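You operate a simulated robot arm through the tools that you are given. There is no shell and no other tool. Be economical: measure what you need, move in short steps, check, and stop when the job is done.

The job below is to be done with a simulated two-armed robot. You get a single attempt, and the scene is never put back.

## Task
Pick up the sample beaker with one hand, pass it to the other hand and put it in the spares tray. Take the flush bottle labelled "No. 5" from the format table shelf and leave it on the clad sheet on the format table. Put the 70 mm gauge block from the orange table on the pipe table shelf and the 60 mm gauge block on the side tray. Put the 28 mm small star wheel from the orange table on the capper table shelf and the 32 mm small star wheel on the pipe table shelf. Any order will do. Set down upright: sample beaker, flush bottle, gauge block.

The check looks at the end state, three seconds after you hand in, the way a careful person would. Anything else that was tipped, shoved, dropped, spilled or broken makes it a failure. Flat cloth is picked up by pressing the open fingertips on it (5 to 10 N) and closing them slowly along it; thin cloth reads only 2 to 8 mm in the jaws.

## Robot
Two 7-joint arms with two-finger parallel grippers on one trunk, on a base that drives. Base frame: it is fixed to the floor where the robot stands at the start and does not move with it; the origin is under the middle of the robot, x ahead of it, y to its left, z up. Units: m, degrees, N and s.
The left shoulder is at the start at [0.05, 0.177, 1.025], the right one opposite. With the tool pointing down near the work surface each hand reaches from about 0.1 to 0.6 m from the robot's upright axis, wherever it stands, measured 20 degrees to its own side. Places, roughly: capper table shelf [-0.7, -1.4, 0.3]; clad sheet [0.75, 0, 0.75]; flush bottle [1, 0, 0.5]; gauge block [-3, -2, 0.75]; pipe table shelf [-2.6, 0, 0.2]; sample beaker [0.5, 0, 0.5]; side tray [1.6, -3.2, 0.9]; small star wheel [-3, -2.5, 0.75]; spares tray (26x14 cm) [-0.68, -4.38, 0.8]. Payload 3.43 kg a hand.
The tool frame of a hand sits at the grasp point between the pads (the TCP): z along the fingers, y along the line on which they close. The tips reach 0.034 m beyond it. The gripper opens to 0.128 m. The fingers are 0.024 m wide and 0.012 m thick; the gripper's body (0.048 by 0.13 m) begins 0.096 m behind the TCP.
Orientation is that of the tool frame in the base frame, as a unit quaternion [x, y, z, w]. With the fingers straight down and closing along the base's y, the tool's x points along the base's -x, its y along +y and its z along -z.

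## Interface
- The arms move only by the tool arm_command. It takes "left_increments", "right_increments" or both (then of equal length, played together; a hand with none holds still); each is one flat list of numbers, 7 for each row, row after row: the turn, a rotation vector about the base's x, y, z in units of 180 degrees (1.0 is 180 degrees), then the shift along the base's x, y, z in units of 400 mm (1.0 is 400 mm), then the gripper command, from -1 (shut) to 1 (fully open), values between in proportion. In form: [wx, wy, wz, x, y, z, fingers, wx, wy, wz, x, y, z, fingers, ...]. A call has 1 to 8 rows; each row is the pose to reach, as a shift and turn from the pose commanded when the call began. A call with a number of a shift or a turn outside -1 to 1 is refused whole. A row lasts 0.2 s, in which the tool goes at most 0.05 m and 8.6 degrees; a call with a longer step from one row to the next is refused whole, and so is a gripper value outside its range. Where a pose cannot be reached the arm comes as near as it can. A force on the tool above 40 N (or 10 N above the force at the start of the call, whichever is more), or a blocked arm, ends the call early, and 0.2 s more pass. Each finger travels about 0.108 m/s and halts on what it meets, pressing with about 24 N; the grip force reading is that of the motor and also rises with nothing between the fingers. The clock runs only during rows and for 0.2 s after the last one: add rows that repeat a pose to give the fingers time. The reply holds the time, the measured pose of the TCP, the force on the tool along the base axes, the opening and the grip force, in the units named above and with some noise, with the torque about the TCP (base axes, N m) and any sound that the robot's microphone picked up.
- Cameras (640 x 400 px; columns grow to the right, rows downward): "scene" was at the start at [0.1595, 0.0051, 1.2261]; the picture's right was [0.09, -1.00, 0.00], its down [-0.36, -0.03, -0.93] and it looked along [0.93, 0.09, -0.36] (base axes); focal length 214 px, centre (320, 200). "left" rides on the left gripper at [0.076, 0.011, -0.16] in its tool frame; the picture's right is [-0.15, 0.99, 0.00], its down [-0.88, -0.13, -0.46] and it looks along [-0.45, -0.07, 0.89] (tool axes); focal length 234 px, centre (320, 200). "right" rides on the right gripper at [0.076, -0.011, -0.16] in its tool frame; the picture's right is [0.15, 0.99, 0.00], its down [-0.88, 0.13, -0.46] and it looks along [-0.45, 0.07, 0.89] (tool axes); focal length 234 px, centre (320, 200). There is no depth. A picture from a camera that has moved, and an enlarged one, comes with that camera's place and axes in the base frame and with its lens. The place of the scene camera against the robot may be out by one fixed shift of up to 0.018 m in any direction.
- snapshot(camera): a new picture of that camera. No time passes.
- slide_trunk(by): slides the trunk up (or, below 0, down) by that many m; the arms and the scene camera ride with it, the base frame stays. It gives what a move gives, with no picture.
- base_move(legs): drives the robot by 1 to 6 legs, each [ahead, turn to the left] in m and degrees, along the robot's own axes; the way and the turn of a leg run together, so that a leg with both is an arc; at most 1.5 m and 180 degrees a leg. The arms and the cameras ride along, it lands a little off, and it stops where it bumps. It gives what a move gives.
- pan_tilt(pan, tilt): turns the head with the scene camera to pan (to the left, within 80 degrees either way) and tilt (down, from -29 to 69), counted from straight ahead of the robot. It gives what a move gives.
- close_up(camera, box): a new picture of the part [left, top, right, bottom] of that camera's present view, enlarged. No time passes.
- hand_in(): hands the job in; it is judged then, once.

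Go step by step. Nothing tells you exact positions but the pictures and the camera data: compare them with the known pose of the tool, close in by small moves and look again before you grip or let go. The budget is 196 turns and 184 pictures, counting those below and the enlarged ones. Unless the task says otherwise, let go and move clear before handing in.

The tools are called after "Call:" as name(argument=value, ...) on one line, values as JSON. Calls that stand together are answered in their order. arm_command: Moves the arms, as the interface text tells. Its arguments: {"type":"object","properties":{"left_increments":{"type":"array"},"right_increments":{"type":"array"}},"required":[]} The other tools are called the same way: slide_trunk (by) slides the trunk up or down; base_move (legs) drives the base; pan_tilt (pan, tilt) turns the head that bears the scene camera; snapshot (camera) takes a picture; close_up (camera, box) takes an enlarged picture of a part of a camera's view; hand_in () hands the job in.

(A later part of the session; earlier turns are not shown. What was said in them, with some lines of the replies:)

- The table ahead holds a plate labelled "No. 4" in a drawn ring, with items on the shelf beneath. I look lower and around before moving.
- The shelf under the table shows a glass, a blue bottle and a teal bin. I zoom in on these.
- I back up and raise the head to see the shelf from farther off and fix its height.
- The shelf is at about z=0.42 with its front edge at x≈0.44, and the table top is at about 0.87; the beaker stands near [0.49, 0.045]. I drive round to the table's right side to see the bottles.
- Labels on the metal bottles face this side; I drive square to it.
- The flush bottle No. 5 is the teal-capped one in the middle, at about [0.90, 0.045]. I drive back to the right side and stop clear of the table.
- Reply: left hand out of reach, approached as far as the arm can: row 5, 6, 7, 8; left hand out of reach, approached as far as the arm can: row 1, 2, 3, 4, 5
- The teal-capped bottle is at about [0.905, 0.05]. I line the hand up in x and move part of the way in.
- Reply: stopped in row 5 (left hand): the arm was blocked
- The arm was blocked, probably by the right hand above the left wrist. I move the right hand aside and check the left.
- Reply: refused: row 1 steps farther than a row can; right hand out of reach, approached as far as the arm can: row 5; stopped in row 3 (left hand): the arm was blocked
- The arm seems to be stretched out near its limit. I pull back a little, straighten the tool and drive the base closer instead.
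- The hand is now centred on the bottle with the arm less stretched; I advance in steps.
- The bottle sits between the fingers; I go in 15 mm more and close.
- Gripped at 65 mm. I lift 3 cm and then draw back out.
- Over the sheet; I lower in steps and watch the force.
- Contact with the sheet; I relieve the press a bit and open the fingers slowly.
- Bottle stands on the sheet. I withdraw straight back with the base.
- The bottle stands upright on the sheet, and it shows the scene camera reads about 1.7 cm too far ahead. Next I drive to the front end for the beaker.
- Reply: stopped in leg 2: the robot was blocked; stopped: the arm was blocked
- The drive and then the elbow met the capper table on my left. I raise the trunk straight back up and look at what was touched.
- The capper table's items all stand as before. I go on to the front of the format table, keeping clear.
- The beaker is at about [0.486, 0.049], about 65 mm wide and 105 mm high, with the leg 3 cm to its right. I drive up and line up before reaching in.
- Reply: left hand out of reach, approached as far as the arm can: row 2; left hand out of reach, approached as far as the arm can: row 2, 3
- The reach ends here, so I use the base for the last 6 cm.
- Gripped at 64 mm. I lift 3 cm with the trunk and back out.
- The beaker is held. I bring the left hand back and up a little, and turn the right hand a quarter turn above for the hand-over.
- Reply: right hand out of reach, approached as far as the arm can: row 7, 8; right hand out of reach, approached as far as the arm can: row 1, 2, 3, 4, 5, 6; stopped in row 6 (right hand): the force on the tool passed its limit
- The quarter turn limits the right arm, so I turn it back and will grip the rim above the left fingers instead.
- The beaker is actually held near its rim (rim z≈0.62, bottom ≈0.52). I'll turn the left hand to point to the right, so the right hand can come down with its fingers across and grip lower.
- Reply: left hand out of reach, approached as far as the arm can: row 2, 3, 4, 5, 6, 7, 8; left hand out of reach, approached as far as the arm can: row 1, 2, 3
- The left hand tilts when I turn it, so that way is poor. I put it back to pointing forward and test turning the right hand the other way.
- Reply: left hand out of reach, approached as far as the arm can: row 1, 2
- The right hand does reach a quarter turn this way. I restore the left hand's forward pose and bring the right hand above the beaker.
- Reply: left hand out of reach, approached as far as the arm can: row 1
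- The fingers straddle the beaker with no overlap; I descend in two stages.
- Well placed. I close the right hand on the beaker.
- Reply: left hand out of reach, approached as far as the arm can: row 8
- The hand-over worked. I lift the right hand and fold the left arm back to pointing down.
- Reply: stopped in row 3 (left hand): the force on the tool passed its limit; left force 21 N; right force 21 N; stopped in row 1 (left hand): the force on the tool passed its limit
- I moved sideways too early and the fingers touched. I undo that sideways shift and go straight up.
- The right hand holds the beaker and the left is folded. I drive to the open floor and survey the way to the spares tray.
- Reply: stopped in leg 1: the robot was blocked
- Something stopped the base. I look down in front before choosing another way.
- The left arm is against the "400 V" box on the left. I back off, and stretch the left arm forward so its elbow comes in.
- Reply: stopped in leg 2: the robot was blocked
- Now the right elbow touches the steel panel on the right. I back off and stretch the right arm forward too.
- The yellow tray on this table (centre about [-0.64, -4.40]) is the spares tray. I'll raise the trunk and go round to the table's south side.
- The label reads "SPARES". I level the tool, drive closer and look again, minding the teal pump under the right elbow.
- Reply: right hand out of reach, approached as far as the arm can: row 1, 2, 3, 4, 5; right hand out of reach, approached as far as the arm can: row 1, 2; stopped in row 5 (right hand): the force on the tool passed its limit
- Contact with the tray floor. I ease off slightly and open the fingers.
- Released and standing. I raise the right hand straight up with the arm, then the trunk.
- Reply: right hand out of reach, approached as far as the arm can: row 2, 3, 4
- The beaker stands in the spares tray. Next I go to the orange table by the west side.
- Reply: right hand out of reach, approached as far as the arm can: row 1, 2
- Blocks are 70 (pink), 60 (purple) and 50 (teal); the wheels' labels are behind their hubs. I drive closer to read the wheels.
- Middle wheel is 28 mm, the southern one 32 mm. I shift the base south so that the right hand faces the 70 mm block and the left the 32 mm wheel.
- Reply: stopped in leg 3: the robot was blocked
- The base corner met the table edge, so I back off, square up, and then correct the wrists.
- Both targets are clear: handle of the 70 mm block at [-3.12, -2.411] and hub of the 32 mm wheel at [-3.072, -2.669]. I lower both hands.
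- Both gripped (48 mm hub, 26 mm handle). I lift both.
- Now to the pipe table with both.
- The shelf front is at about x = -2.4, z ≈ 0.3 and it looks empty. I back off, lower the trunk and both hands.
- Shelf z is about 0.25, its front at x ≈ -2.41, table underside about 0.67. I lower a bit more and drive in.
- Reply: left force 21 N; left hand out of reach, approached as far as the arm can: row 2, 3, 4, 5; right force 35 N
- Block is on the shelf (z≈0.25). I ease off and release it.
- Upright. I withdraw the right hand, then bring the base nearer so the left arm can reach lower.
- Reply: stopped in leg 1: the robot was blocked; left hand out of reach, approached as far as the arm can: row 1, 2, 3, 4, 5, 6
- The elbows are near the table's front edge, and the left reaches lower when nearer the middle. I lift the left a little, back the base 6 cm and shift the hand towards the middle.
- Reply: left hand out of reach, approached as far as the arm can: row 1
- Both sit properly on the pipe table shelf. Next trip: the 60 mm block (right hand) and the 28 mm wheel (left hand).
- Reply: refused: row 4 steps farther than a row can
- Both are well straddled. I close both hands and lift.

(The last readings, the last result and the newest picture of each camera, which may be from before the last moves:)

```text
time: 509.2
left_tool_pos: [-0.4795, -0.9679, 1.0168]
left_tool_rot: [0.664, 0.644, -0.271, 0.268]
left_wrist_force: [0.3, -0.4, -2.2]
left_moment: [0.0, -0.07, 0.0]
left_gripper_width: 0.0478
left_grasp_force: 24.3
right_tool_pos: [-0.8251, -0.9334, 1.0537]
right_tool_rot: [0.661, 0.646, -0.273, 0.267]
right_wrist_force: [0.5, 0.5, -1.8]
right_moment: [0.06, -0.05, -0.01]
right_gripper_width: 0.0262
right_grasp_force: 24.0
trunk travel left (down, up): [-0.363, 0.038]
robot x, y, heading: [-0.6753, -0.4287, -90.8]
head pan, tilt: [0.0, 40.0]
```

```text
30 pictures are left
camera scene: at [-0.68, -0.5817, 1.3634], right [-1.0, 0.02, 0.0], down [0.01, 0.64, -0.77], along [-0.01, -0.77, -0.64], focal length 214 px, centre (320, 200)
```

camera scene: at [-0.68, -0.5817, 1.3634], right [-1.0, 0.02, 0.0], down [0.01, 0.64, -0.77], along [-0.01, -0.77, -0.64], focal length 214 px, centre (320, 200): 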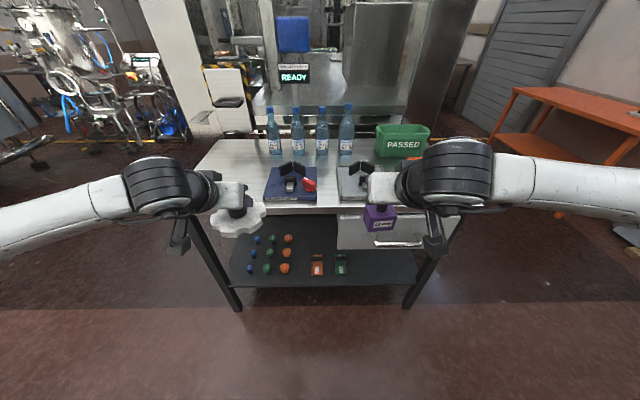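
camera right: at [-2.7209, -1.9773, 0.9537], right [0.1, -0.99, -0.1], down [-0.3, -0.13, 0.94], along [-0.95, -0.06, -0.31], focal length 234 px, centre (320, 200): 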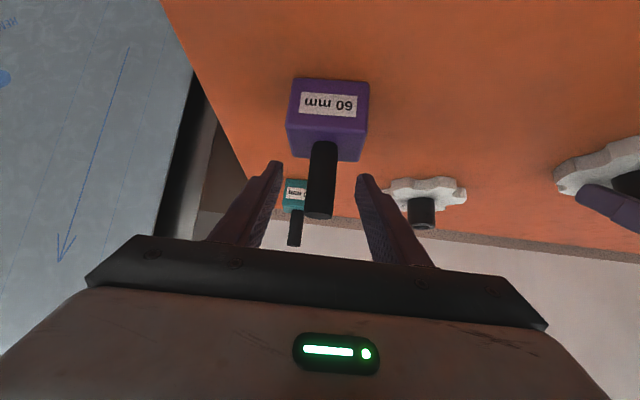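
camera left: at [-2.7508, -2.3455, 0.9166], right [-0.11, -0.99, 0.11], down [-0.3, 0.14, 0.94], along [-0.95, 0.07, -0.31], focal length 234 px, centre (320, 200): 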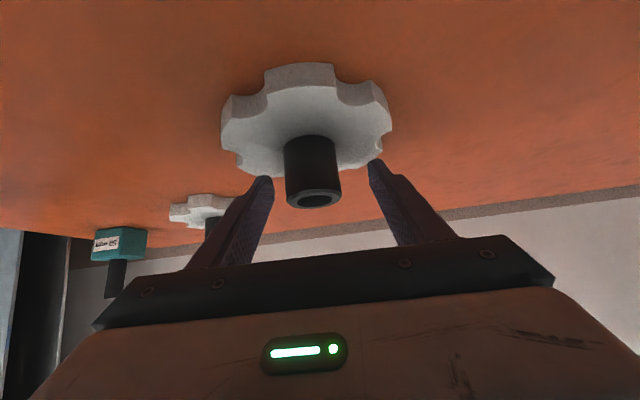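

The shelf (z≈0.3, front edge y≈-1.16) has free space right of the green box, about x = -1.03. I shift over there, then lower.

Call:
base_move(legs=[[0, -89], [0.45, 0], [0, 90]])

Call:
slide_trunk(by=-0.36)

Call:
arm_command(left_increments=[0, 0, 0, -0.04, 0, -0.1, -1, 0, 0, 0, -0.08, 0, -0.2, -1, 0, 0, 0, -0.12, 0, -0.3, -1, 0, 0, 0, -0.16, 0, -0.4, -1, 0, 0, 0, -0.2, 0, -0.5, -1, 0, 0, 0, -0.24, 0, -0.6, -1], right_increments=[0, 0, 0, -0.05, 0.05, -0.02, -1, 0, 0, 0, -0.1, 0.1, -0.04, -1, 0, 0, 0, -0.16, 0.15, -0.06, -1, 0, 0, 0, -0.22, 0.2, -0.08, -1, 0, 0, 0, -0.28, 0.25, -0.1, -1, 0, 0, 0, -0.33, 0.3, -0.1, -1])

Call:
snapshot(camera="scene")

```text
time: 519.4
left_tool_pos: [-0.9002, -0.9701, 1.016]
left_tool_rot: [0.651, 0.657, -0.266, 0.273]
left_wrist_force: [-1.1, 0.2, -2.9]
left_moment: [0.03, -0.01, -0.01]
left_gripper_width: 0.0479
left_grasp_force: 23.6
right_tool_pos: [-1.2461, -0.9487, 1.0535]
right_tool_rot: [0.647, 0.66, -0.267, 0.273]
right_wrist_force: [0.5, 0.5, -2.4]
right_moment: [0.05, -0.01, 0.0]
right_gripper_width: 0.0263
right_grasp_force: 24.1
trunk travel left (down, up): [-0.363, 0.038]
robot x, y, heading: [-1.1158, -0.4281, -88.9]
head pan, tilt: [0.0, 40.0]
```

```text
time: 522.9
left_tool_pos: [-0.9016, -0.9696, 0.6567]
left_tool_rot: [0.651, 0.656, -0.266, 0.274]
left_wrist_force: [-0.5, 0.4, -2.4]
left_moment: [0.0, -0.02, -0.01]
left_gripper_width: 0.0475
left_grasp_force: 23.8
right_tool_pos: [-1.2464, -0.9478, 0.6942]
right_tool_rot: [0.648, 0.659, -0.267, 0.272]
right_wrist_force: [0.6, -0.6, -1.4]
right_moment: [0.04, -0.02, -0.02]
right_gripper_width: 0.0262
right_grasp_force: 24.3
trunk travel left (down, up): [-0.003, 0.398]
robot x, y, heading: [-1.1172, -0.4316, -88.5]
head pan, tilt: [0.0, 40.0]
```

```text
time: 524.3
left_tool_pos: [-0.9979, -0.9712, 0.4154]
left_tool_rot: [0.65, 0.656, -0.266, 0.275]
left_wrist_force: [0.2, 0.1, -2.9]
left_moment: [0.0, 0.03, 0.01]
left_gripper_width: 0.0476
left_grasp_force: 23.9
right_tool_pos: [-1.3803, -0.8787, 0.6527]
right_tool_rot: [0.648, 0.66, -0.267, 0.272]
right_wrist_force: [0.9, 0.0, -1.6]
right_moment: [0.02, -0.01, -0.03]
right_gripper_width: 0.0263
right_grasp_force: 24.4
right hand out of reach, approached as far as the arm can: row 4, 5, 6
trunk travel left (down, up): [-0.003, 0.398]
robot x, y, heading: [-1.1154, -0.4308, -88.8]
head pan, tilt: [0.0, 40.0]
```

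```text
29 pictures are left
camera scene: at [-1.116, -0.5903, 1.0034], right [-1.0, -0.02, 0.0], down [-0.02, 0.64, -0.77], along [0.02, -0.77, -0.64], focal length 214 px, centre (320, 200)
```

scene: 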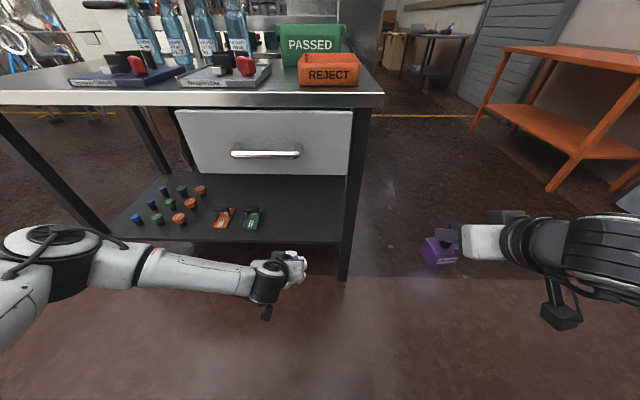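

Call:
base_move(legs=[[0.23, 0]])

Call:
arm_command(left_increments=[0, 0, 0, -0.01, -0.06, 0, -1, 0, 0, 0, -0.02, -0.12, 0, -1, 0, 0, 0, -0.02, -0.18, -0.03, -1, 0, 0, 0, -0.02, -0.18, -0.08, -1, 0, 0, 0, -0.02, -0.18, -0.12, -1])

Call:
snapshot(camera="left")

Call:
snapshot(camera="scene")

```text
time: 526.1
left_tool_pos: [-0.989, -1.1985, 0.4175]
left_tool_rot: [0.649, 0.658, -0.266, 0.275]
left_wrist_force: [0.4, -0.4, -2.8]
left_moment: [0.0, 0.02, -0.03]
left_gripper_width: 0.0475
left_grasp_force: 24.2
right_tool_pos: [-1.3715, -1.1096, 0.6525]
right_tool_rot: [0.646, 0.661, -0.266, 0.273]
right_wrist_force: [-0.5, 1.5, -2.9]
right_moment: [0.0, -0.01, 0.01]
right_gripper_width: 0.0263
right_grasp_force: 23.9
trunk travel left (down, up): [-0.003, 0.398]
robot x, y, heading: [-1.1104, -0.66, -88.3]
head pan, tilt: [0.0, 40.0]
```

```text
time: 527.3
left_tool_pos: [-0.997, -1.27, 0.3673]
left_tool_rot: [0.648, 0.659, -0.265, 0.275]
left_wrist_force: [-0.2, 0.2, -2.5]
left_moment: [0.01, -0.01, -0.03]
left_gripper_width: 0.0473
left_grasp_force: 23.8
right_tool_pos: [-1.3708, -1.1097, 0.6537]
right_tool_rot: [0.646, 0.661, -0.266, 0.273]
right_wrist_force: [0.1, -0.7, -1.8]
right_moment: [-0.01, -0.01, 0.0]
right_gripper_width: 0.0263
right_grasp_force: 24.2
trunk travel left (down, up): [-0.003, 0.398]
robot x, y, heading: [-1.1071, -0.6627, -88.1]
head pan, tilt: [0.0, 40.0]
```

```text
28 pictures are left
camera left: at [-0.99, -1.1045, 0.428], right [0.99, -0.09, 0.11], down [-0.13, -0.31, 0.94], along [-0.05, -0.95, -0.31], focal length 234 px, centre (320, 200)
```

left: 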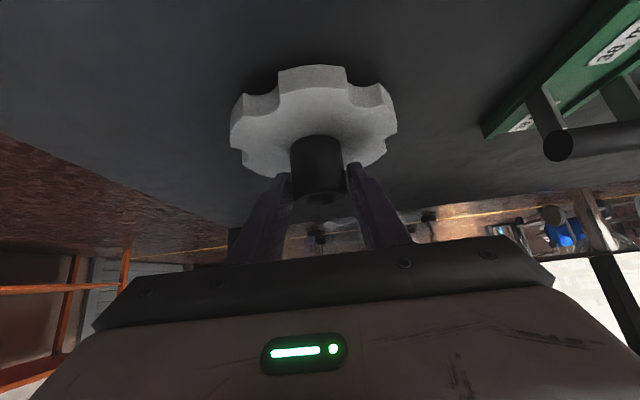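

```text
27 pictures are left
camera scene: at [-1.1094, -0.8196, 1.0034], right [-1.0, -0.03, 0.0], down [-0.02, 0.64, -0.77], along [0.02, -0.77, -0.64], focal length 214 px, centre (320, 200)
```

scene: 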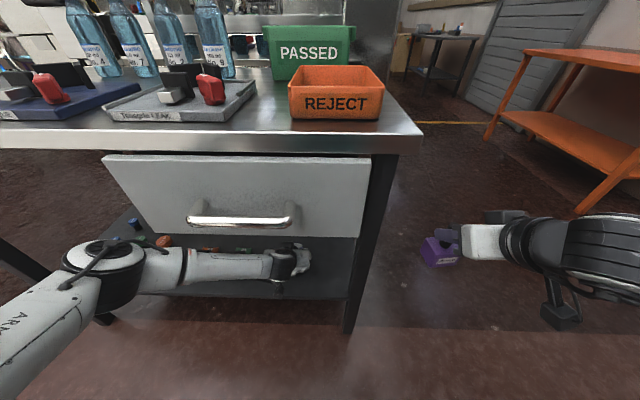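

Call:
arm_command(left_increments=[0, 0, 0, 0, -0.04, -0.02, -1, 0, 0, 0, 0, -0.05, -0.045, -1, 0, 0, 0, 0, -0.05, -0.065, -1, 0, 0, 0, 0, -0.05, -0.08, -1, 0, 0, 0, 0, -0.05, -0.095, -1, 0, 0, 0, 0, -0.05, -0.11, -1])

```text
time: 528.2
left_tool_pos: [-0.9978, -1.2973, 0.3504]
left_tool_rot: [0.645, 0.657, -0.273, 0.279]
left_wrist_force: [-0.3, 0.4, 11.9]
left_moment: [0.4, 0.39, 0.04]
left_gripper_width: 0.0475
left_grasp_force: 23.7
right_tool_pos: [-1.3725, -1.1089, 0.6535]
right_tool_rot: [0.646, 0.661, -0.266, 0.273]
right_wrist_force: [-0.2, -0.2, -1.0]
right_moment: [0.01, -0.01, -0.02]
right_gripper_width: 0.0262
right_grasp_force: 23.6
trunk travel left (down, up): [-0.003, 0.398]
robot x, y, heading: [-1.1116, -0.6615, -88.4]
head pan, tilt: [0.0, 40.0]
stopped in row 4 (left hand): the force on the tool passed its limit (the readings are from after the stop); the commanded pose is now the measured one
```

Call:
arm_command(left_increments=[0, 0, 0, 0, 0, -0.003, -1, 0, 0, 0, 0, 0, 0, -0.6, 0, 0, 0, 0, 0, 0, -0.2, 0, 0, 0, 0, 0, 0, 0, 0, 0, 0, 0, 0, 0, 0])

Call:
snapshot(camera="left")

```text
time: 529.4
left_tool_pos: [-0.9957, -1.2967, 0.3503]
left_tool_rot: [0.644, 0.658, -0.269, 0.282]
left_wrist_force: [9.1, -1.5, 23.3]
left_moment: [-0.45, 0.4, 0.24]
left_gripper_width: 0.0589
left_grasp_force: 0.1
right_tool_pos: [-1.3706, -1.1092, 0.6544]
right_tool_rot: [0.645, 0.661, -0.267, 0.275]
right_wrist_force: [-0.4, 1.1, -1.6]
right_moment: [0.01, 0.03, -0.01]
right_gripper_width: 0.0263
right_grasp_force: 23.6
trunk travel left (down, up): [-0.003, 0.398]
robot x, y, heading: [-1.1105, -0.6585, -88.2]
head pan, tilt: [0.0, 40.0]
```

```text
26 pictures are left
camera left: at [-0.9889, -1.1295, 0.4075], right [0.99, -0.08, 0.11], down [-0.13, -0.29, 0.95], along [-0.04, -0.95, -0.3], focal length 234 px, centre (320, 200)
```

left: 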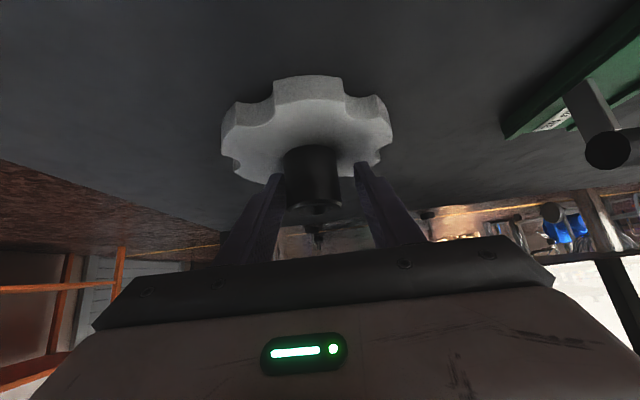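

A finger still presses on the plate, so I ease upwards while opening.

Call:
arm_command(left_increments=[0, 0, 0, 0, 0, 0.01, 0, 0, 0, 0, 0, 0, 0.02, 0, 0, 0, 0, 0, 0, 0.03, 0.1])

Call:
snapshot(camera="left")

```text
time: 530.2
left_tool_pos: [-0.998, -1.2924, 0.3566]
left_tool_rot: [0.647, 0.658, -0.268, 0.276]
left_wrist_force: [0.8, 0.8, -0.8]
left_moment: [0.01, 0.0, 0.0]
left_gripper_width: 0.0704
left_grasp_force: 0.0
right_tool_pos: [-1.3708, -1.1089, 0.6537]
right_tool_rot: [0.646, 0.661, -0.266, 0.273]
right_wrist_force: [0.7, 0.1, -1.7]
right_moment: [0.04, 0.02, -0.04]
right_gripper_width: 0.0263
right_grasp_force: 24.1
trunk travel left (down, up): [-0.003, 0.398]
robot x, y, heading: [-1.1122, -0.6606, -88.3]
head pan, tilt: [0.0, 40.0]
```

```text
25 pictures are left
camera left: at [-0.9909, -1.126, 0.4157], right [0.99, -0.08, 0.11], down [-0.13, -0.3, 0.95], along [-0.05, -0.95, -0.31], focal length 234 px, centre (320, 200)
```

left: 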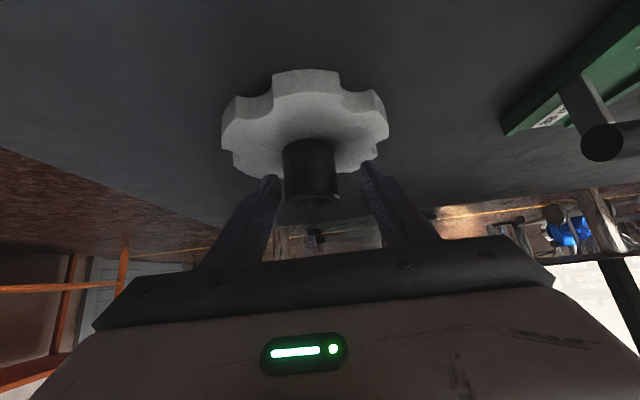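

Call:
arm_command(left_increments=[0, 0, 0, 0, 0.04, 0.04, 0.1, 0, 0, 0, 0, 0.1, 0.1, 0.1, 0, 0, 0, 0, 0.19, 0.14, 0.1, 0, 0, 0, 0, 0.28, 0.14, 0.1])

Call:
base_move(legs=[[-0.3, 0]])

Call:
close_up(camera="scene", box=[100, 90, 400, 290])

```text
time: 531.2
left_tool_pos: [-0.9983, -1.1837, 0.4146]
left_tool_rot: [0.645, 0.658, -0.269, 0.279]
left_wrist_force: [0.0, -0.8, -0.5]
left_moment: [-0.02, 0.05, -0.02]
left_gripper_width: 0.0702
left_grasp_force: 0.0
right_tool_pos: [-1.3718, -1.11, 0.6525]
right_tool_rot: [0.646, 0.662, -0.265, 0.273]
right_wrist_force: [0.9, 0.5, -1.7]
right_moment: [0.02, -0.02, 0.01]
right_gripper_width: 0.026
right_grasp_force: 24.1
trunk travel left (down, up): [-0.003, 0.398]
robot x, y, heading: [-1.1111, -0.6578, -88.7]
head pan, tilt: [0.0, 40.0]
```

```text
time: 533.2
left_tool_pos: [-1.0058, -0.883, 0.4144]
left_tool_rot: [0.645, 0.659, -0.268, 0.278]
left_wrist_force: [-0.5, 0.1, 0.4]
left_moment: [0.01, -0.01, 0.01]
left_gripper_width: 0.0705
left_grasp_force: 0.1
right_tool_pos: [-1.3791, -0.8114, 0.6534]
right_tool_rot: [0.645, 0.662, -0.265, 0.273]
right_wrist_force: [0.2, 0.4, -1.9]
right_moment: [0.01, 0.03, -0.04]
right_gripper_width: 0.0265
right_grasp_force: 23.7
trunk travel left (down, up): [-0.003, 0.398]
robot x, y, heading: [-1.1157, -0.3604, -88.2]
head pan, tilt: [0.0, 40.0]
```

```text
2.00 times, centred on (250, 190) of scene
camera zoom: at [-1.1179, -0.5203, 1.0034], right [-1.0, -0.03, 0.0], down [-0.02, 0.64, -0.77], along [0.03, -0.77, -0.64], focal length 429 px, centre (460, 220)
```

zoom: 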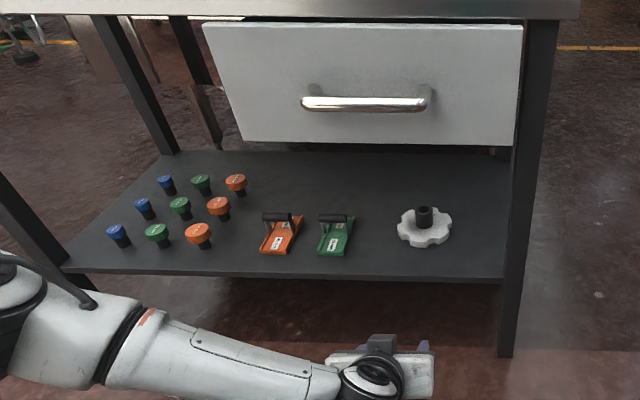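

The 28 mm wheel lies flat on the capper shelf. Last item: the 60 mm block to the side tray; I drive round to it.

Call:
slide_trunk(by=0.36)

Call:
base_move(legs=[[0, 124], [0.6, 0], [0, -82], [1.4, 0], [0, -24], [0.9, 0]])

Call:
base_move(legs=[[0, -18], [0.6, 0], [0, 55]])

Call:
pan_tilt(pan=0, tilt=25)

Call:
snapshot(camera="scene")

```text
time: 536.7
left_tool_pos: [-1.0057, -0.8838, 0.7747]
left_tool_rot: [0.645, 0.659, -0.268, 0.277]
left_wrist_force: [0.0, -0.1, -0.3]
left_moment: [-0.01, 0.0, 0.04]
left_gripper_width: 0.0702
left_grasp_force: 0.0
right_tool_pos: [-1.3788, -0.813, 1.0137]
right_tool_rot: [0.645, 0.662, -0.265, 0.273]
right_wrist_force: [0.8, -1.1, -2.2]
right_moment: [0.04, 0.02, 0.0]
right_gripper_width: 0.0264
right_grasp_force: 24.4
trunk travel left (down, up): [-0.363, 0.038]
robot x, y, heading: [-1.1195, -0.3615, -88.1]
head pan, tilt: [0.0, 40.0]
```

```text
time: 559.0
left_tool_pos: [0.729, -1.9168, 0.7845]
left_tool_rot: [0.544, 0.74, -0.236, 0.317]
left_wrist_force: [-0.3, 0.4, 0.2]
left_moment: [0.02, -0.02, -0.02]
left_gripper_width: 0.0703
left_grasp_force: 0.2
right_tool_pos: [0.3327, -1.9308, 1.005]
right_tool_rot: [0.555, 0.747, -0.227, 0.287]
right_wrist_force: [0.5, 0.7, -2.2]
right_moment: [0.03, 0.05, -0.03]
right_gripper_width: 0.0263
right_grasp_force: 24.5
trunk travel left (down, up): [-0.363, 0.038]
robot x, y, heading: [0.4802, -1.4516, -73.5]
head pan, tilt: [0.0, 40.0]
stopped in leg 6: the robot was blocked; the commanded pose is now the measured one
```

```text
time: 561.5
left_tool_pos: [0.5644, -2.0885, 0.7887]
left_tool_rot: [0.656, 0.641, -0.283, 0.28]
left_wrist_force: [-0.9, -0.1, -0.7]
left_moment: [-0.01, -0.02, -0.02]
left_gripper_width: 0.0703
left_grasp_force: 0.0
right_tool_pos: [0.1915, -1.9546, 0.9914]
right_tool_rot: [0.664, 0.668, -0.24, 0.234]
right_wrist_force: [-0.3, 0.0, -1.4]
right_moment: [0.01, 0.03, -0.02]
right_gripper_width: 0.0264
right_grasp_force: 23.8
trunk travel left (down, up): [-0.363, 0.038]
robot x, y, heading: [0.4793, -1.5731, -93.0]
head pan, tilt: [0.0, 40.0]
stopped in leg 2: the robot was blocked; the commanded pose is now the measured one
```

```text
time: 562.3
left_tool_pos: [0.5647, -2.0884, 0.7878]
left_tool_rot: [0.657, 0.64, -0.285, 0.279]
left_wrist_force: [1.0, 0.6, -0.5]
left_moment: [-0.01, -0.01, 0.0]
left_gripper_width: 0.0703
left_grasp_force: 0.1
right_tool_pos: [0.1928, -1.9549, 0.993]
right_tool_rot: [0.663, 0.669, -0.242, 0.236]
right_wrist_force: [0.2, -0.5, -2.5]
right_moment: [0.0, -0.01, 0.03]
right_gripper_width: 0.0262
right_grasp_force: 24.1
trunk travel left (down, up): [-0.363, 0.038]
robot x, y, heading: [0.4758, -1.5764, -92.9]
head pan, tilt: [0.0, 25.0]
```

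```text
23 pictures are left
camera scene: at [0.4696, -1.7114, 1.3907], right [-1.0, 0.05, 0.0], down [0.02, 0.4, -0.92], along [-0.05, -0.92, -0.4], focal length 214 px, centre (320, 200)
```

scene: 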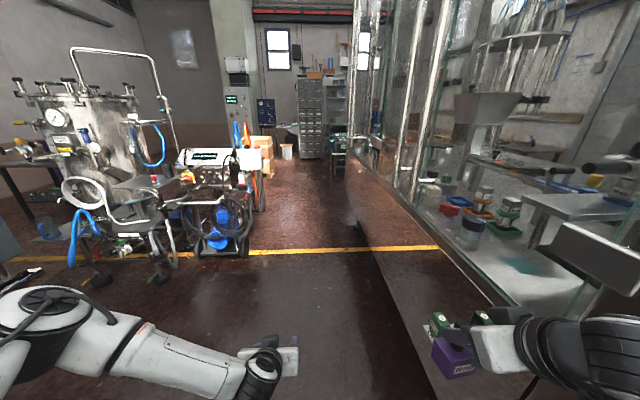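

The right hand met the machine on the right. I back straight off and turn away from it, then look.

Call:
base_move(legs=[[-0.13, 0], [0, 19.5]])

Call:
pan_tilt(pan=-45, tilt=30)

Call:
snapshot(camera="scene")

```text
time: 564.6
left_tool_pos: [0.7388, -1.9053, 0.7801]
left_tool_rot: [0.541, 0.744, -0.229, 0.318]
left_wrist_force: [0.2, 0.1, -0.1]
left_moment: [0.02, 0.02, 0.0]
left_gripper_width: 0.0706
left_grasp_force: 0.0
right_tool_pos: [0.3402, -1.9141, 0.9849]
right_tool_rot: [0.547, 0.769, -0.196, 0.267]
right_wrist_force: [0.2, 0.0, -2.2]
right_moment: [-0.02, 0.03, 0.01]
right_gripper_width: 0.0262
right_grasp_force: 24.1
trunk travel left (down, up): [-0.363, 0.038]
robot x, y, heading: [0.4803, -1.4445, -73.4]
head pan, tilt: [0.0, 25.0]
```

```text
time: 565.8
left_tool_pos: [0.739, -1.9065, 0.7806]
left_tool_rot: [0.54, 0.744, -0.23, 0.318]
left_wrist_force: [0.1, -0.5, -0.6]
left_moment: [-0.03, 0.0, 0.02]
left_gripper_width: 0.0706
left_grasp_force: 0.1
right_tool_pos: [0.3385, -1.9139, 0.9826]
right_tool_rot: [0.548, 0.77, -0.195, 0.263]
right_wrist_force: [0.0, -0.1, -2.1]
right_moment: [0.03, -0.02, 0.0]
right_gripper_width: 0.0261
right_grasp_force: 24.0
trunk travel left (down, up): [-0.363, 0.038]
robot x, y, heading: [0.4815, -1.4458, -73.3]
head pan, tilt: [-45.0, 30.0]
```

```text
22 pictures are left
camera scene: at [0.455, -1.5819, 1.3801], right [-0.88, 0.47, -0.01], down [0.24, 0.43, -0.87], along [-0.41, -0.77, -0.49], focal length 214 px, centre (320, 200)
```

scene: 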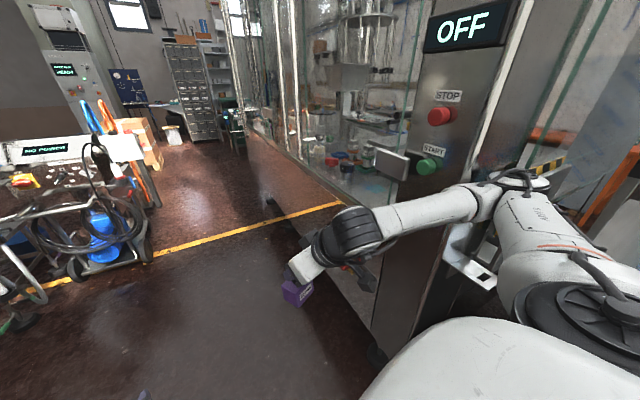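

The machine still reads OFF, so nothing was pressed. I back away in an arc to the left, then pass further east.

Call:
base_move(legs=[[-0.2, 8], [0, 35], [0.4, 0]])

Call:
arm_command(right_increments=[0, 0, 0, 0.05, 0, 0.03, -1, 0, 0, 0, 0.1, 0, 0.05, -1])

Call:
snapshot(camera="scene")

```text
time: 571.1
left_tool_pos: [1.2602, -1.63, 0.7721]
left_tool_rot: [0.233, 0.893, -0.095, 0.373]
left_wrist_force: [0.4, 0.6, 1.3]
left_moment: [-0.01, 0.0, -0.01]
left_gripper_width: 0.0705
left_grasp_force: 0.3
right_tool_pos: [0.9755, -1.9079, 0.9768]
right_tool_rot: [0.23, 0.918, -0.082, 0.312]
right_wrist_force: [0.2, -0.3, -1.2]
right_moment: [0.01, -0.02, -0.04]
right_gripper_width: 0.0262
right_grasp_force: 23.7
trunk travel left (down, up): [-0.363, 0.038]
robot x, y, heading: [0.7535, -1.461, -30.5]
head pan, tilt: [-45.0, 30.0]
```

```text
time: 571.7
left_tool_pos: [1.2597, -1.6294, 0.7742]
left_tool_rot: [0.233, 0.893, -0.095, 0.374]
left_wrist_force: [0.6, 0.0, 0.0]
left_moment: [0.0, -0.02, 0.03]
left_gripper_width: 0.0703
left_grasp_force: 0.1
right_tool_pos: [1.0163, -1.9076, 0.9979]
right_tool_rot: [0.23, 0.918, -0.083, 0.313]
right_wrist_force: [0.3, -0.3, -2.3]
right_moment: [0.02, -0.02, 0.03]
right_gripper_width: 0.026
right_grasp_force: 23.8
trunk travel left (down, up): [-0.363, 0.038]
robot x, y, heading: [0.7546, -1.4623, -30.5]
head pan, tilt: [-45.0, 30.0]
```

```text
21 pictures are left
camera scene: at [0.8338, -1.5877, 1.3788], right [-0.97, -0.25, 0.0], down [-0.13, 0.48, -0.87], along [0.22, -0.84, -0.5], focal length 214 px, centre (320, 200)
```

scene: 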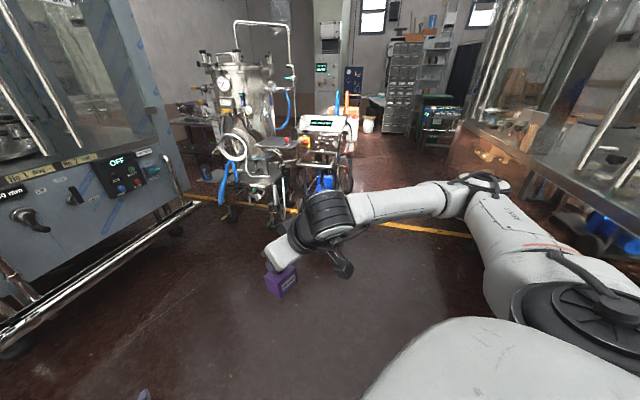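

Call:
close_up(camera="scene", box=[200, 100, 340, 190])

```text
4.44 times, centred on (270, 145) of scene
camera zoom: at [0.8338, -1.5877, 1.3788], right [-0.97, -0.25, 0.0], down [-0.13, 0.48, -0.87], along [0.22, -0.84, -0.5], focal length 953 px, centre (542, 444)
```

zoom: 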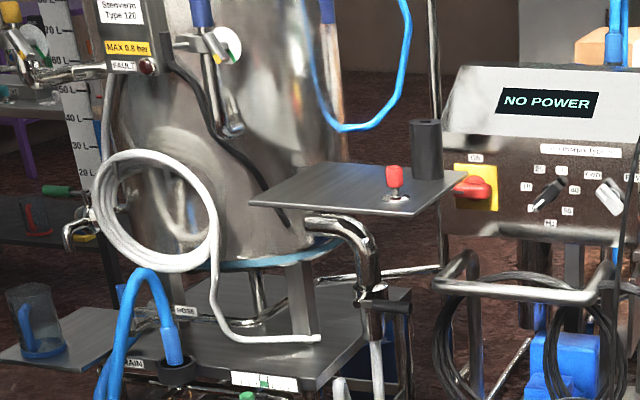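

The side tray is the small plate on the tank rig, around [1.63, -3.25], with free room on its east part. I level the block, tuck the left hand, and drive near.

Call:
arm_command(left_increments=[0, 0, 0, -0.05, 0.03, 0.08, 0.1, 0, 0, 0, -0.1, 0.06, 0.16, 0.1, 0, 0, 0, -0.15, 0.09, 0.24, 0.1, 0, 0, 0, -0.2, 0.12, 0.32, 0.1, 0, 0, 0, -0.25, 0.15, 0.4, 0.1, 0, 0, 0, -0.3, 0.18, 0.48, 0.1, 0, 0, 0, -0.33, 0.2, 0.56, 0.1, 0, 0, 0, -0.36, 0.22, 0.64, 0.1], right_increments=[-0.0203, -0.0345, 0, 0, 0, 0.03, -1, -0.0203, -0.0345, 0, 0, 0, 0.06, -1, -0.0203, -0.0345, 0, 0, 0, 0.1, -1, -0.0203, -0.0345, 0, 0, 0, 0.15, -1, -0.0203, -0.0345, 0, 0, 0, 0.2, -1, -0.0203, -0.0345, 0, 0, 0, 0.25, -1, -0.0203, -0.0345, 0, 0, 0, 0.25, -1, -0.0203, -0.0345, 0, 0, 0, 0.25, -1])

Call:
base_move(legs=[[0, -15.5], [1.25, 0], [0, -44]])

Call:
pan_tilt(pan=0, tilt=35)

Call:
snapshot(camera="scene")

```text
time: 573.5
left_tool_pos: [1.1207, -1.5799, 1.0295]
left_tool_rot: [0.233, 0.893, -0.093, 0.373]
left_wrist_force: [0.2, 0.2, -0.8]
left_moment: [0.01, -0.02, 0.06]
left_gripper_width: 0.0704
left_grasp_force: 0.1
left hand out of reach, approached as far as the arm can: row 6, 7, 8
right_tool_pos: [1.0153, -1.9068, 1.0993]
right_tool_rot: [0.224, 0.896, -0.099, 0.37]
right_wrist_force: [-0.7, 0.3, -1.9]
right_moment: [0.04, 0.02, 0.01]
right_gripper_width: 0.0262
right_grasp_force: 24.3
trunk travel left (down, up): [-0.363, 0.038]
robot x, y, heading: [0.7568, -1.4606, -30.4]
head pan, tilt: [-45.0, 30.0]
```

```text
time: 582.7
left_tool_pos: [1.7124, -2.7248, 1.0309]
left_tool_rot: [0.641, 0.664, -0.265, 0.279]
left_wrist_force: [0.1, -0.2, 0.1]
left_moment: [0.03, -0.03, -0.01]
left_gripper_width: 0.0704
left_grasp_force: 0.1
right_tool_pos: [1.3783, -2.8037, 1.0989]
right_tool_rot: [0.635, 0.672, -0.268, 0.273]
right_wrist_force: [0.3, -0.1, -1.4]
right_moment: [0.02, 0.05, 0.0]
right_gripper_width: 0.026
right_grasp_force: 23.9
trunk travel left (down, up): [-0.363, 0.038]
robot x, y, heading: [1.6239, -2.3486, -89.3]
head pan, tilt: [-45.0, 30.0]
```

```text
time: 583.8
left_tool_pos: [1.7132, -2.7243, 1.0309]
left_tool_rot: [0.641, 0.664, -0.265, 0.28]
left_wrist_force: [0.5, 0.8, 0.9]
left_moment: [-0.02, -0.01, -0.03]
left_gripper_width: 0.07
left_grasp_force: 0.1
right_tool_pos: [1.3791, -2.8034, 1.0987]
right_tool_rot: [0.635, 0.671, -0.268, 0.273]
right_wrist_force: [-0.6, -0.7, -2.2]
right_moment: [0.05, -0.01, -0.01]
right_gripper_width: 0.0261
right_grasp_force: 24.3
trunk travel left (down, up): [-0.363, 0.038]
robot x, y, heading: [1.6231, -2.349, -89.4]
head pan, tilt: [0.0, 35.0]
```

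```text
19 pictures are left
camera scene: at [1.6228, -2.5107, 1.371], right [-1.0, -0.01, 0.0], down [-0.01, 0.57, -0.82], along [0.01, -0.82, -0.57], focal length 214 px, centre (320, 200)
```

scene: 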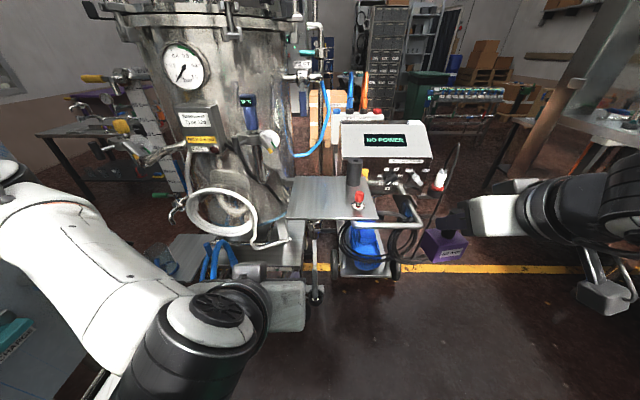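

The plate spans about x 1.43–1.74, y -3.31 to -3.04, z≈0.92; free spot at [1.645, -3.17]. I bring the right hand over in line with it and the left hand aside.

Call:
arm_command(left_increments=[0, 0, 0, 0.06, 0, 0, 0.1, 0, 0, 0, 0.12, 0, 0, 0.1, 0, 0, 0, 0.18, 0, 0, 0.1, 0, 0, 0, 0.24, 0, 0, 0.1, 0, 0, 0, 0.24, 0, 0, 0.1, 0, 0, 0, 0.24, 0, 0, 0.1, 0, 0, 0, 0.24, 0, 0, 0.1], right_increments=[0, 0, 0, 0.03, 0, 0, -1, 0, 0, 0, 0.1, 0, 0, -1, 0, 0, 0, 0.2, 0, 0, -1, 0, 0, 0, 0.3, -0.02, 0, -1, 0, 0, 0, 0.4, -0.05, 0, -1, 0, 0, 0, 0.5, -0.08, 0, -1, 0, 0, 0, 0.6, -0.1, 0, -1])

Call:
snapshot(camera="scene")

```text
time: 585.4
left_tool_pos: [1.7913, -2.7742, 1.0337]
left_tool_rot: [0.641, 0.665, -0.265, 0.279]
left_wrist_force: [0.4, 0.4, 0.1]
left_moment: [0.01, 0.03, 0.0]
left_gripper_width: 0.0705
left_grasp_force: 0.0
left hand out of reach, approached as far as the arm can: row 1, 2, 3, 4, 5, 6, 7
right_tool_pos: [1.6205, -2.8451, 1.0974]
right_tool_rot: [0.636, 0.671, -0.268, 0.272]
right_wrist_force: [-0.2, 0.2, -2.2]
right_moment: [0.06, 0.02, -0.03]
right_gripper_width: 0.0262
right_grasp_force: 24.2
trunk travel left (down, up): [-0.363, 0.038]
robot x, y, heading: [1.6225, -2.3491, -89.0]
head pan, tilt: [0.0, 35.0]
```

```text
18 pictures are left
camera scene: at [1.6238, -2.5107, 1.371], right [-1.0, -0.01, 0.0], down [-0.01, 0.57, -0.82], along [0.01, -0.82, -0.57], focal length 214 px, centre (320, 200)
```

scene: 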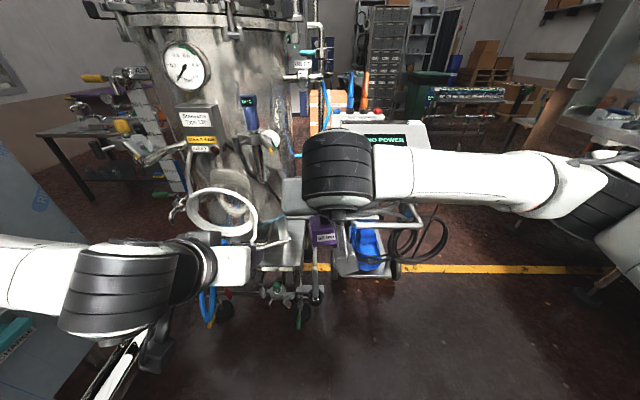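

Call:
arm_command(left_increments=[0, 0, 0, 0, 0.04, 0.08, 0.1, 0, 0, 0, 0, 0.08, 0.16, 0.1, 0, 0, 0, 0, 0.12, 0.24, 0.1, 0, 0, 0, 0, 0.16, 0.32, 0.1, 0, 0, 0, 0, 0.2, 0.4, 0.1], right_increments=[0, 0, 0, 0.02, -0.06, 0, -1, 0, 0, 0, 0.04, -0.12, 0, -1, 0, 0, 0, 0.05, -0.18, 0, -1, 0, 0, 0, 0.06, -0.24, 0, -1, 0, 0, 0, 0.06, -0.3, 0, -1])

```text
time: 586.6
left_tool_pos: [1.7889, -2.6954, 1.1954]
left_tool_rot: [0.641, 0.664, -0.265, 0.279]
left_wrist_force: [-0.2, 0.7, 1.0]
left_moment: [-0.01, 0.01, -0.04]
left_gripper_width: 0.0704
left_grasp_force: 0.1
left hand out of reach, approached as far as the arm can: row 1, 2, 3, 4
right_tool_pos: [1.6453, -2.9647, 1.0977]
right_tool_rot: [0.635, 0.672, -0.267, 0.273]
right_wrist_force: [0.1, 0.0, -1.9]
right_moment: [0.01, 0.0, -0.01]
right_gripper_width: 0.0263
right_grasp_force: 24.1
trunk travel left (down, up): [-0.363, 0.038]
robot x, y, heading: [1.6231, -2.3469, -88.9]
head pan, tilt: [0.0, 35.0]
```

Call:
base_move(legs=[[0.195, 0]])

Call:
snapshot(camera="right")

Call:
snapshot(camera="scene")

```text
time: 588.2
left_tool_pos: [1.7925, -2.8916, 1.1947]
left_tool_rot: [0.64, 0.665, -0.264, 0.28]
left_wrist_force: [-0.3, -0.6, -0.3]
left_moment: [0.01, 0.01, -0.05]
left_gripper_width: 0.0704
left_grasp_force: 0.1
right_tool_pos: [1.6477, -3.1602, 1.0976]
right_tool_rot: [0.634, 0.672, -0.266, 0.273]
right_wrist_force: [0.9, -0.1, -2.8]
right_moment: [0.03, 0.01, -0.04]
right_gripper_width: 0.0262
right_grasp_force: 23.8
trunk travel left (down, up): [-0.363, 0.038]
robot x, y, heading: [1.625, -2.5415, -89.2]
head pan, tilt: [0.0, 35.0]
```

```text
17 pictures are left
camera right: at [1.6299, -2.9951, 1.157], right [0.98, 0.16, -0.12], down [0.16, -0.29, 0.94], along [0.11, -0.94, -0.31], focal length 234 px, centre (320, 200)
```

right: 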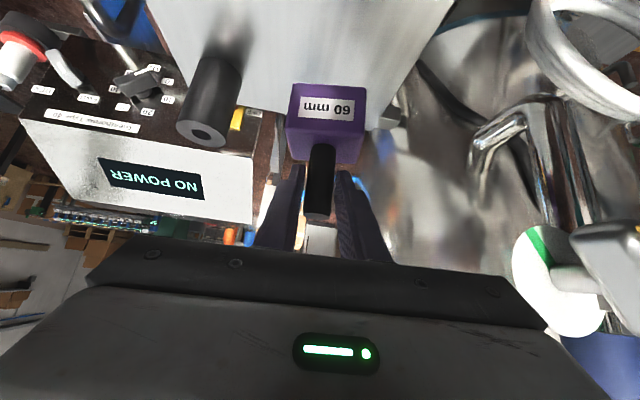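

```text
16 pictures are left
camera scene: at [1.6261, -2.7065, 1.3709], right [-1.0, -0.02, 0.0], down [-0.01, 0.57, -0.82], along [0.01, -0.82, -0.57], focal length 214 px, centre (320, 200)
```

scene: 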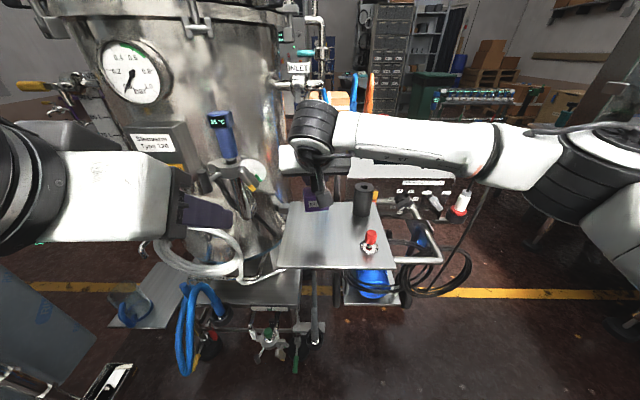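

Call:
arm_command(right_increments=[0, 0, 0, 0, 0, -0.07, -1, 0, 0, 0, 0, 0, -0.13, -1, 0, 0, 0, 0, 0, -0.155, -1, 0, 0, 0, 0, 0, -0.17, -1, 0, 0, 0, 0, 0, -0.185, -1, 0, 0, 0, 0, 0, -0.2, -1, 0, 0, 0, 0, 0, -0.215, -1, 0, 0, 0, 0, 0, -0.23, -1])

Call:
snapshot(camera="right")

```text
time: 590.0
left_tool_pos: [1.7919, -2.8906, 1.1952]
left_tool_rot: [0.64, 0.664, -0.265, 0.28]
left_wrist_force: [-0.7, -0.3, 0.1]
left_moment: [0.02, 0.01, -0.01]
left_gripper_width: 0.0703
left_grasp_force: 0.1
right_tool_pos: [1.6482, -3.1602, 1.0053]
right_tool_rot: [0.634, 0.672, -0.268, 0.273]
right_wrist_force: [0.3, 0.1, -2.5]
right_moment: [-0.01, 0.02, 0.01]
right_gripper_width: 0.0263
right_grasp_force: 23.2
trunk travel left (down, up): [-0.363, 0.038]
robot x, y, heading: [1.628, -2.5415, -88.9]
head pan, tilt: [0.0, 35.0]
```

```text
15 pictures are left
camera right: at [1.6298, -2.9944, 1.0651], right [0.98, 0.15, -0.12], down [0.16, -0.29, 0.94], along [0.11, -0.94, -0.31], focal length 234 px, centre (320, 200)
```

right: 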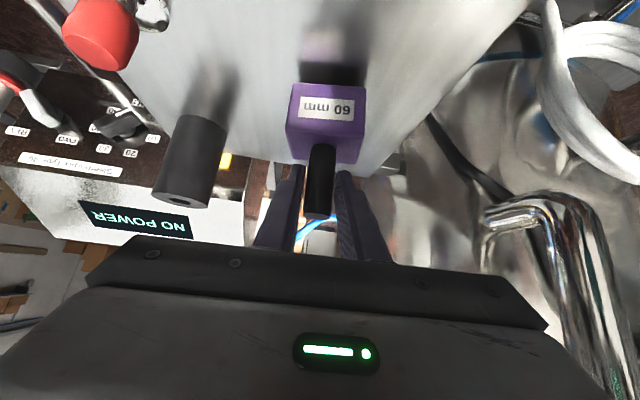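

Call:
arm_command(right_increments=[0, 0, 0, 0, 0, -0.012, -1, 0, 0, 0, 0, 0, -0.024, -1, 0, 0, 0, 0, 0, -0.036, -1, 0, 0, 0, 0, 0, -0.048, -1, 0, 0, 0, 0, 0, -0.06, -1, 0, 0, 0, 0, 0, -0.072, -1])

```text
time: 591.4
left_tool_pos: [1.7915, -2.8855, 1.1968]
left_tool_rot: [0.639, 0.664, -0.266, 0.282]
left_wrist_force: [0.5, 0.2, 0.1]
left_moment: [0.03, -0.01, -0.01]
left_gripper_width: 0.0705
left_grasp_force: 0.1
right_tool_pos: [1.648, -3.1604, 0.9867]
right_tool_rot: [0.632, 0.669, -0.271, 0.282]
right_wrist_force: [-2.2, 1.5, 34.0]
right_moment: [-0.46, -0.36, -0.08]
right_gripper_width: 0.0267
right_grasp_force: 24.0
trunk travel left (down, up): [-0.363, 0.038]
robot x, y, heading: [1.6277, -2.5442, -89.1]
head pan, tilt: [0.0, 35.0]
```

Contact with the plate. I ease up about 1 cm of command and release gently.

Call:
arm_command(right_increments=[0, 0, 0, 0, 0, 0.015, -1, 0, 0, 0, 0, 0, 0.024, -1])

Call:
snapshot(camera="right")

```text
time: 592.0
left_tool_pos: [1.7922, -2.8892, 1.1948]
left_tool_rot: [0.64, 0.665, -0.264, 0.28]
left_wrist_force: [-0.3, 0.2, 0.2]
left_moment: [0.02, -0.01, 0.03]
left_gripper_width: 0.0702
left_grasp_force: 0.0
right_tool_pos: [1.6474, -3.1599, 0.9883]
right_tool_rot: [0.634, 0.671, -0.268, 0.273]
right_wrist_force: [1.6, -4.6, 12.3]
right_moment: [-0.86, -0.62, -0.12]
right_gripper_width: 0.0263
right_grasp_force: 24.2
trunk travel left (down, up): [-0.363, 0.038]
robot x, y, heading: [1.6283, -2.5438, -89.1]
head pan, tilt: [0.0, 35.0]
```

```text
14 pictures are left
camera right: at [1.63, -2.9933, 1.0465], right [0.98, 0.16, -0.12], down [0.16, -0.29, 0.94], along [0.11, -0.94, -0.31], focal length 234 px, centre (320, 200)
```

right: 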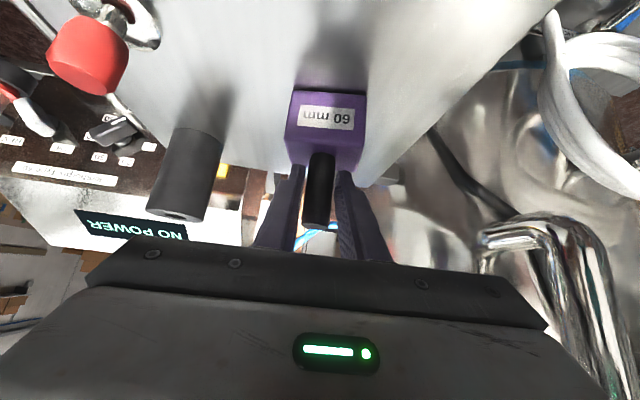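

Call:
arm_command(right_increments=[0, 0, 0, 0, 0, 0.004, -0.75, 0, 0, 0, 0, 0, 0.006, -0.5, 0, 0, 0, 0, 0, 0.006, -0.2, 0, 0, 0, 0, 0, 0.006, 0])

Call:
snapshot(camera="right")

```text
time: 593.0
left_tool_pos: [1.7914, -2.8898, 1.1951]
left_tool_rot: [0.64, 0.665, -0.266, 0.281]
left_wrist_force: [-0.6, 0.3, -0.1]
left_moment: [0.02, 0.0, -0.01]
left_gripper_width: 0.0708
left_grasp_force: 0.1
right_tool_pos: [1.6478, -3.1596, 0.9878]
right_tool_rot: [0.635, 0.672, -0.268, 0.272]
right_wrist_force: [-0.6, -0.2, -0.2]
right_moment: [0.02, 0.03, 0.0]
right_gripper_width: 0.0641
right_grasp_force: 0.1
trunk travel left (down, up): [-0.363, 0.038]
robot x, y, heading: [1.628, -2.5403, -89.0]
head pan, tilt: [0.0, 35.0]
```

```text
13 pictures are left
camera right: at [1.6296, -2.9941, 1.0484], right [0.98, 0.16, -0.12], down [0.16, -0.29, 0.94], along [0.11, -0.94, -0.31], focal length 234 px, centre (320, 200)
```

right: 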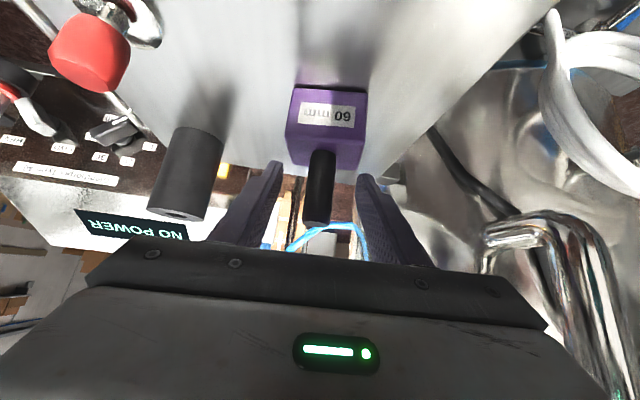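

The block stands on the plate. I withdraw backwards and up, then back the base off and check.

Call:
arm_command(right_increments=[0, 0, 0, 0, 0.04, 0.04, 0, 0, 0, 0, 0, 0.1, 0.1, 0, 0, 0, 0, 0, 0.18, 0.16, 0, 0, 0, 0, 0, 0.27, 0.22, 0])

Call:
base_move(legs=[[-0.25, 0]])

Call:
close_up(camera="scene", box=[240, 130, 440, 260])

```text
time: 594.0
left_tool_pos: [1.793, -2.8896, 1.1947]
left_tool_rot: [0.639, 0.665, -0.265, 0.281]
left_wrist_force: [-0.3, 0.0, 0.5]
left_moment: [-0.03, 0.01, -0.03]
left_gripper_width: 0.0704
left_grasp_force: 0.0
right_tool_pos: [1.6484, -3.05, 1.0774]
right_tool_rot: [0.635, 0.671, -0.268, 0.273]
right_wrist_force: [-0.5, -0.4, 0.9]
right_moment: [0.0, 0.01, 0.01]
right_gripper_width: 0.0639
right_grasp_force: 0.1
trunk travel left (down, up): [-0.363, 0.038]
robot x, y, heading: [1.6256, -2.5404, -89.0]
head pan, tilt: [0.0, 35.0]
```

```text
time: 595.8
left_tool_pos: [1.7907, -2.6392, 1.1952]
left_tool_rot: [0.638, 0.667, -0.264, 0.281]
left_wrist_force: [0.2, 0.3, 0.1]
left_moment: [0.0, -0.01, 0.01]
left_gripper_width: 0.0704
left_grasp_force: 0.1
right_tool_pos: [1.6477, -2.801, 1.0785]
right_tool_rot: [0.632, 0.674, -0.267, 0.275]
right_wrist_force: [0.1, -0.3, 0.5]
right_moment: [0.0, 0.0, 0.0]
right_gripper_width: 0.064
right_grasp_force: 0.1
trunk travel left (down, up): [-0.363, 0.038]
robot x, y, heading: [1.6199, -2.2989, -88.7]
head pan, tilt: [0.0, 35.0]
```

```text
3.08 times, centred on (340, 195) of scene
camera zoom: at [1.6223, -2.4559, 1.3712], right [-1.0, -0.02, 0.0], down [-0.01, 0.57, -0.82], along [0.02, -0.82, -0.57], focal length 660 px, centre (258, 215)
```

zoom: 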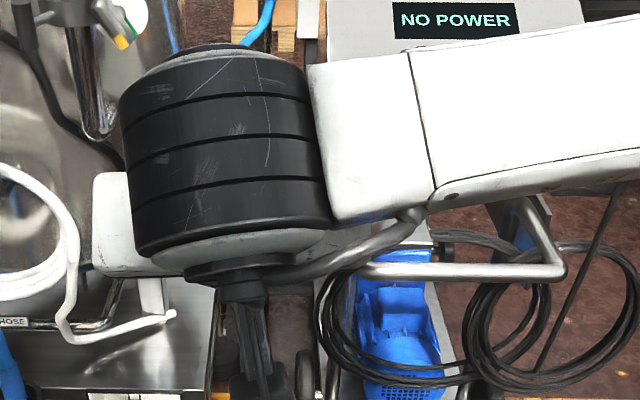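

Call:
arm_command(right_increments=[0, 0, 0, -0.1, 0, 0, 0, 0, 0, 0, -0.2, 0, 0, 0, 0, 0, 0, -0.3, 0, 0, 0, 0, 0, 0, -0.4, 0, 0, 0, 0, 0, 0, -0.5, 0, 0, 0, 0, 0, 0, -0.6, 0, 0, 0])

Call:
close_up(camera="scene", box=[240, 130, 440, 260])

```text
time: 597.2
left_tool_pos: [1.789, -2.6396, 1.1955]
left_tool_rot: [0.638, 0.666, -0.263, 0.282]
left_wrist_force: [-0.3, 0.5, -0.2]
left_moment: [0.01, 0.0, -0.01]
left_gripper_width: 0.0706
left_grasp_force: 0.0
right_tool_pos: [1.4068, -2.8024, 1.0775]
right_tool_rot: [0.632, 0.674, -0.267, 0.275]
right_wrist_force: [0.1, -0.4, 0.3]
right_moment: [0.01, -0.01, -0.02]
right_gripper_width: 0.0641
right_grasp_force: 0.0
trunk travel left (down, up): [-0.363, 0.038]
robot x, y, heading: [1.6196, -2.2974, -88.7]
head pan, tilt: [0.0, 35.0]
```

```text
3.08 times, centred on (340, 195) of scene
camera zoom: at [1.6216, -2.4563, 1.3711], right [-1.0, -0.02, 0.0], down [-0.01, 0.57, -0.82], along [0.02, -0.82, -0.57], focal length 660 px, centre (258, 215)
```

zoom: 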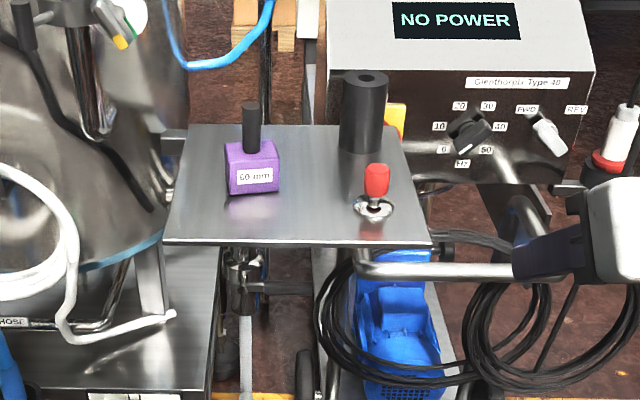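

All five jobs are in place and both hands are clear, so I hand in.

Call:
hand_in()

```text
The job is handed in.
```

I've handed the job in, with every item in the place you asked for and both hands clear; the result isn't back yet.

- **Sample beaker:** I passed it from the left hand to the right and stood it in the spares tray.
- **Flush bottle No. 5:** it stands upright on the clad sheet on the format table.
- **Gauge blocks:** the 70 mm stands on the pipe table shelf and the 60 mm on the side tray.
- **Star wheels:** the 28 mm lies on the capper table shelf and the 32 mm on the pipe table shelf.

On the way the robot bumped the capper table, the filling machine, the pipe table, the orange table, the steel panel near the spares table and probably the 400 V box. I saw nothing tipped or moved in the pictures afterwards. The filling machine still read OFF. I didn't go back to look at the 400 V box or the panel after the bumps.
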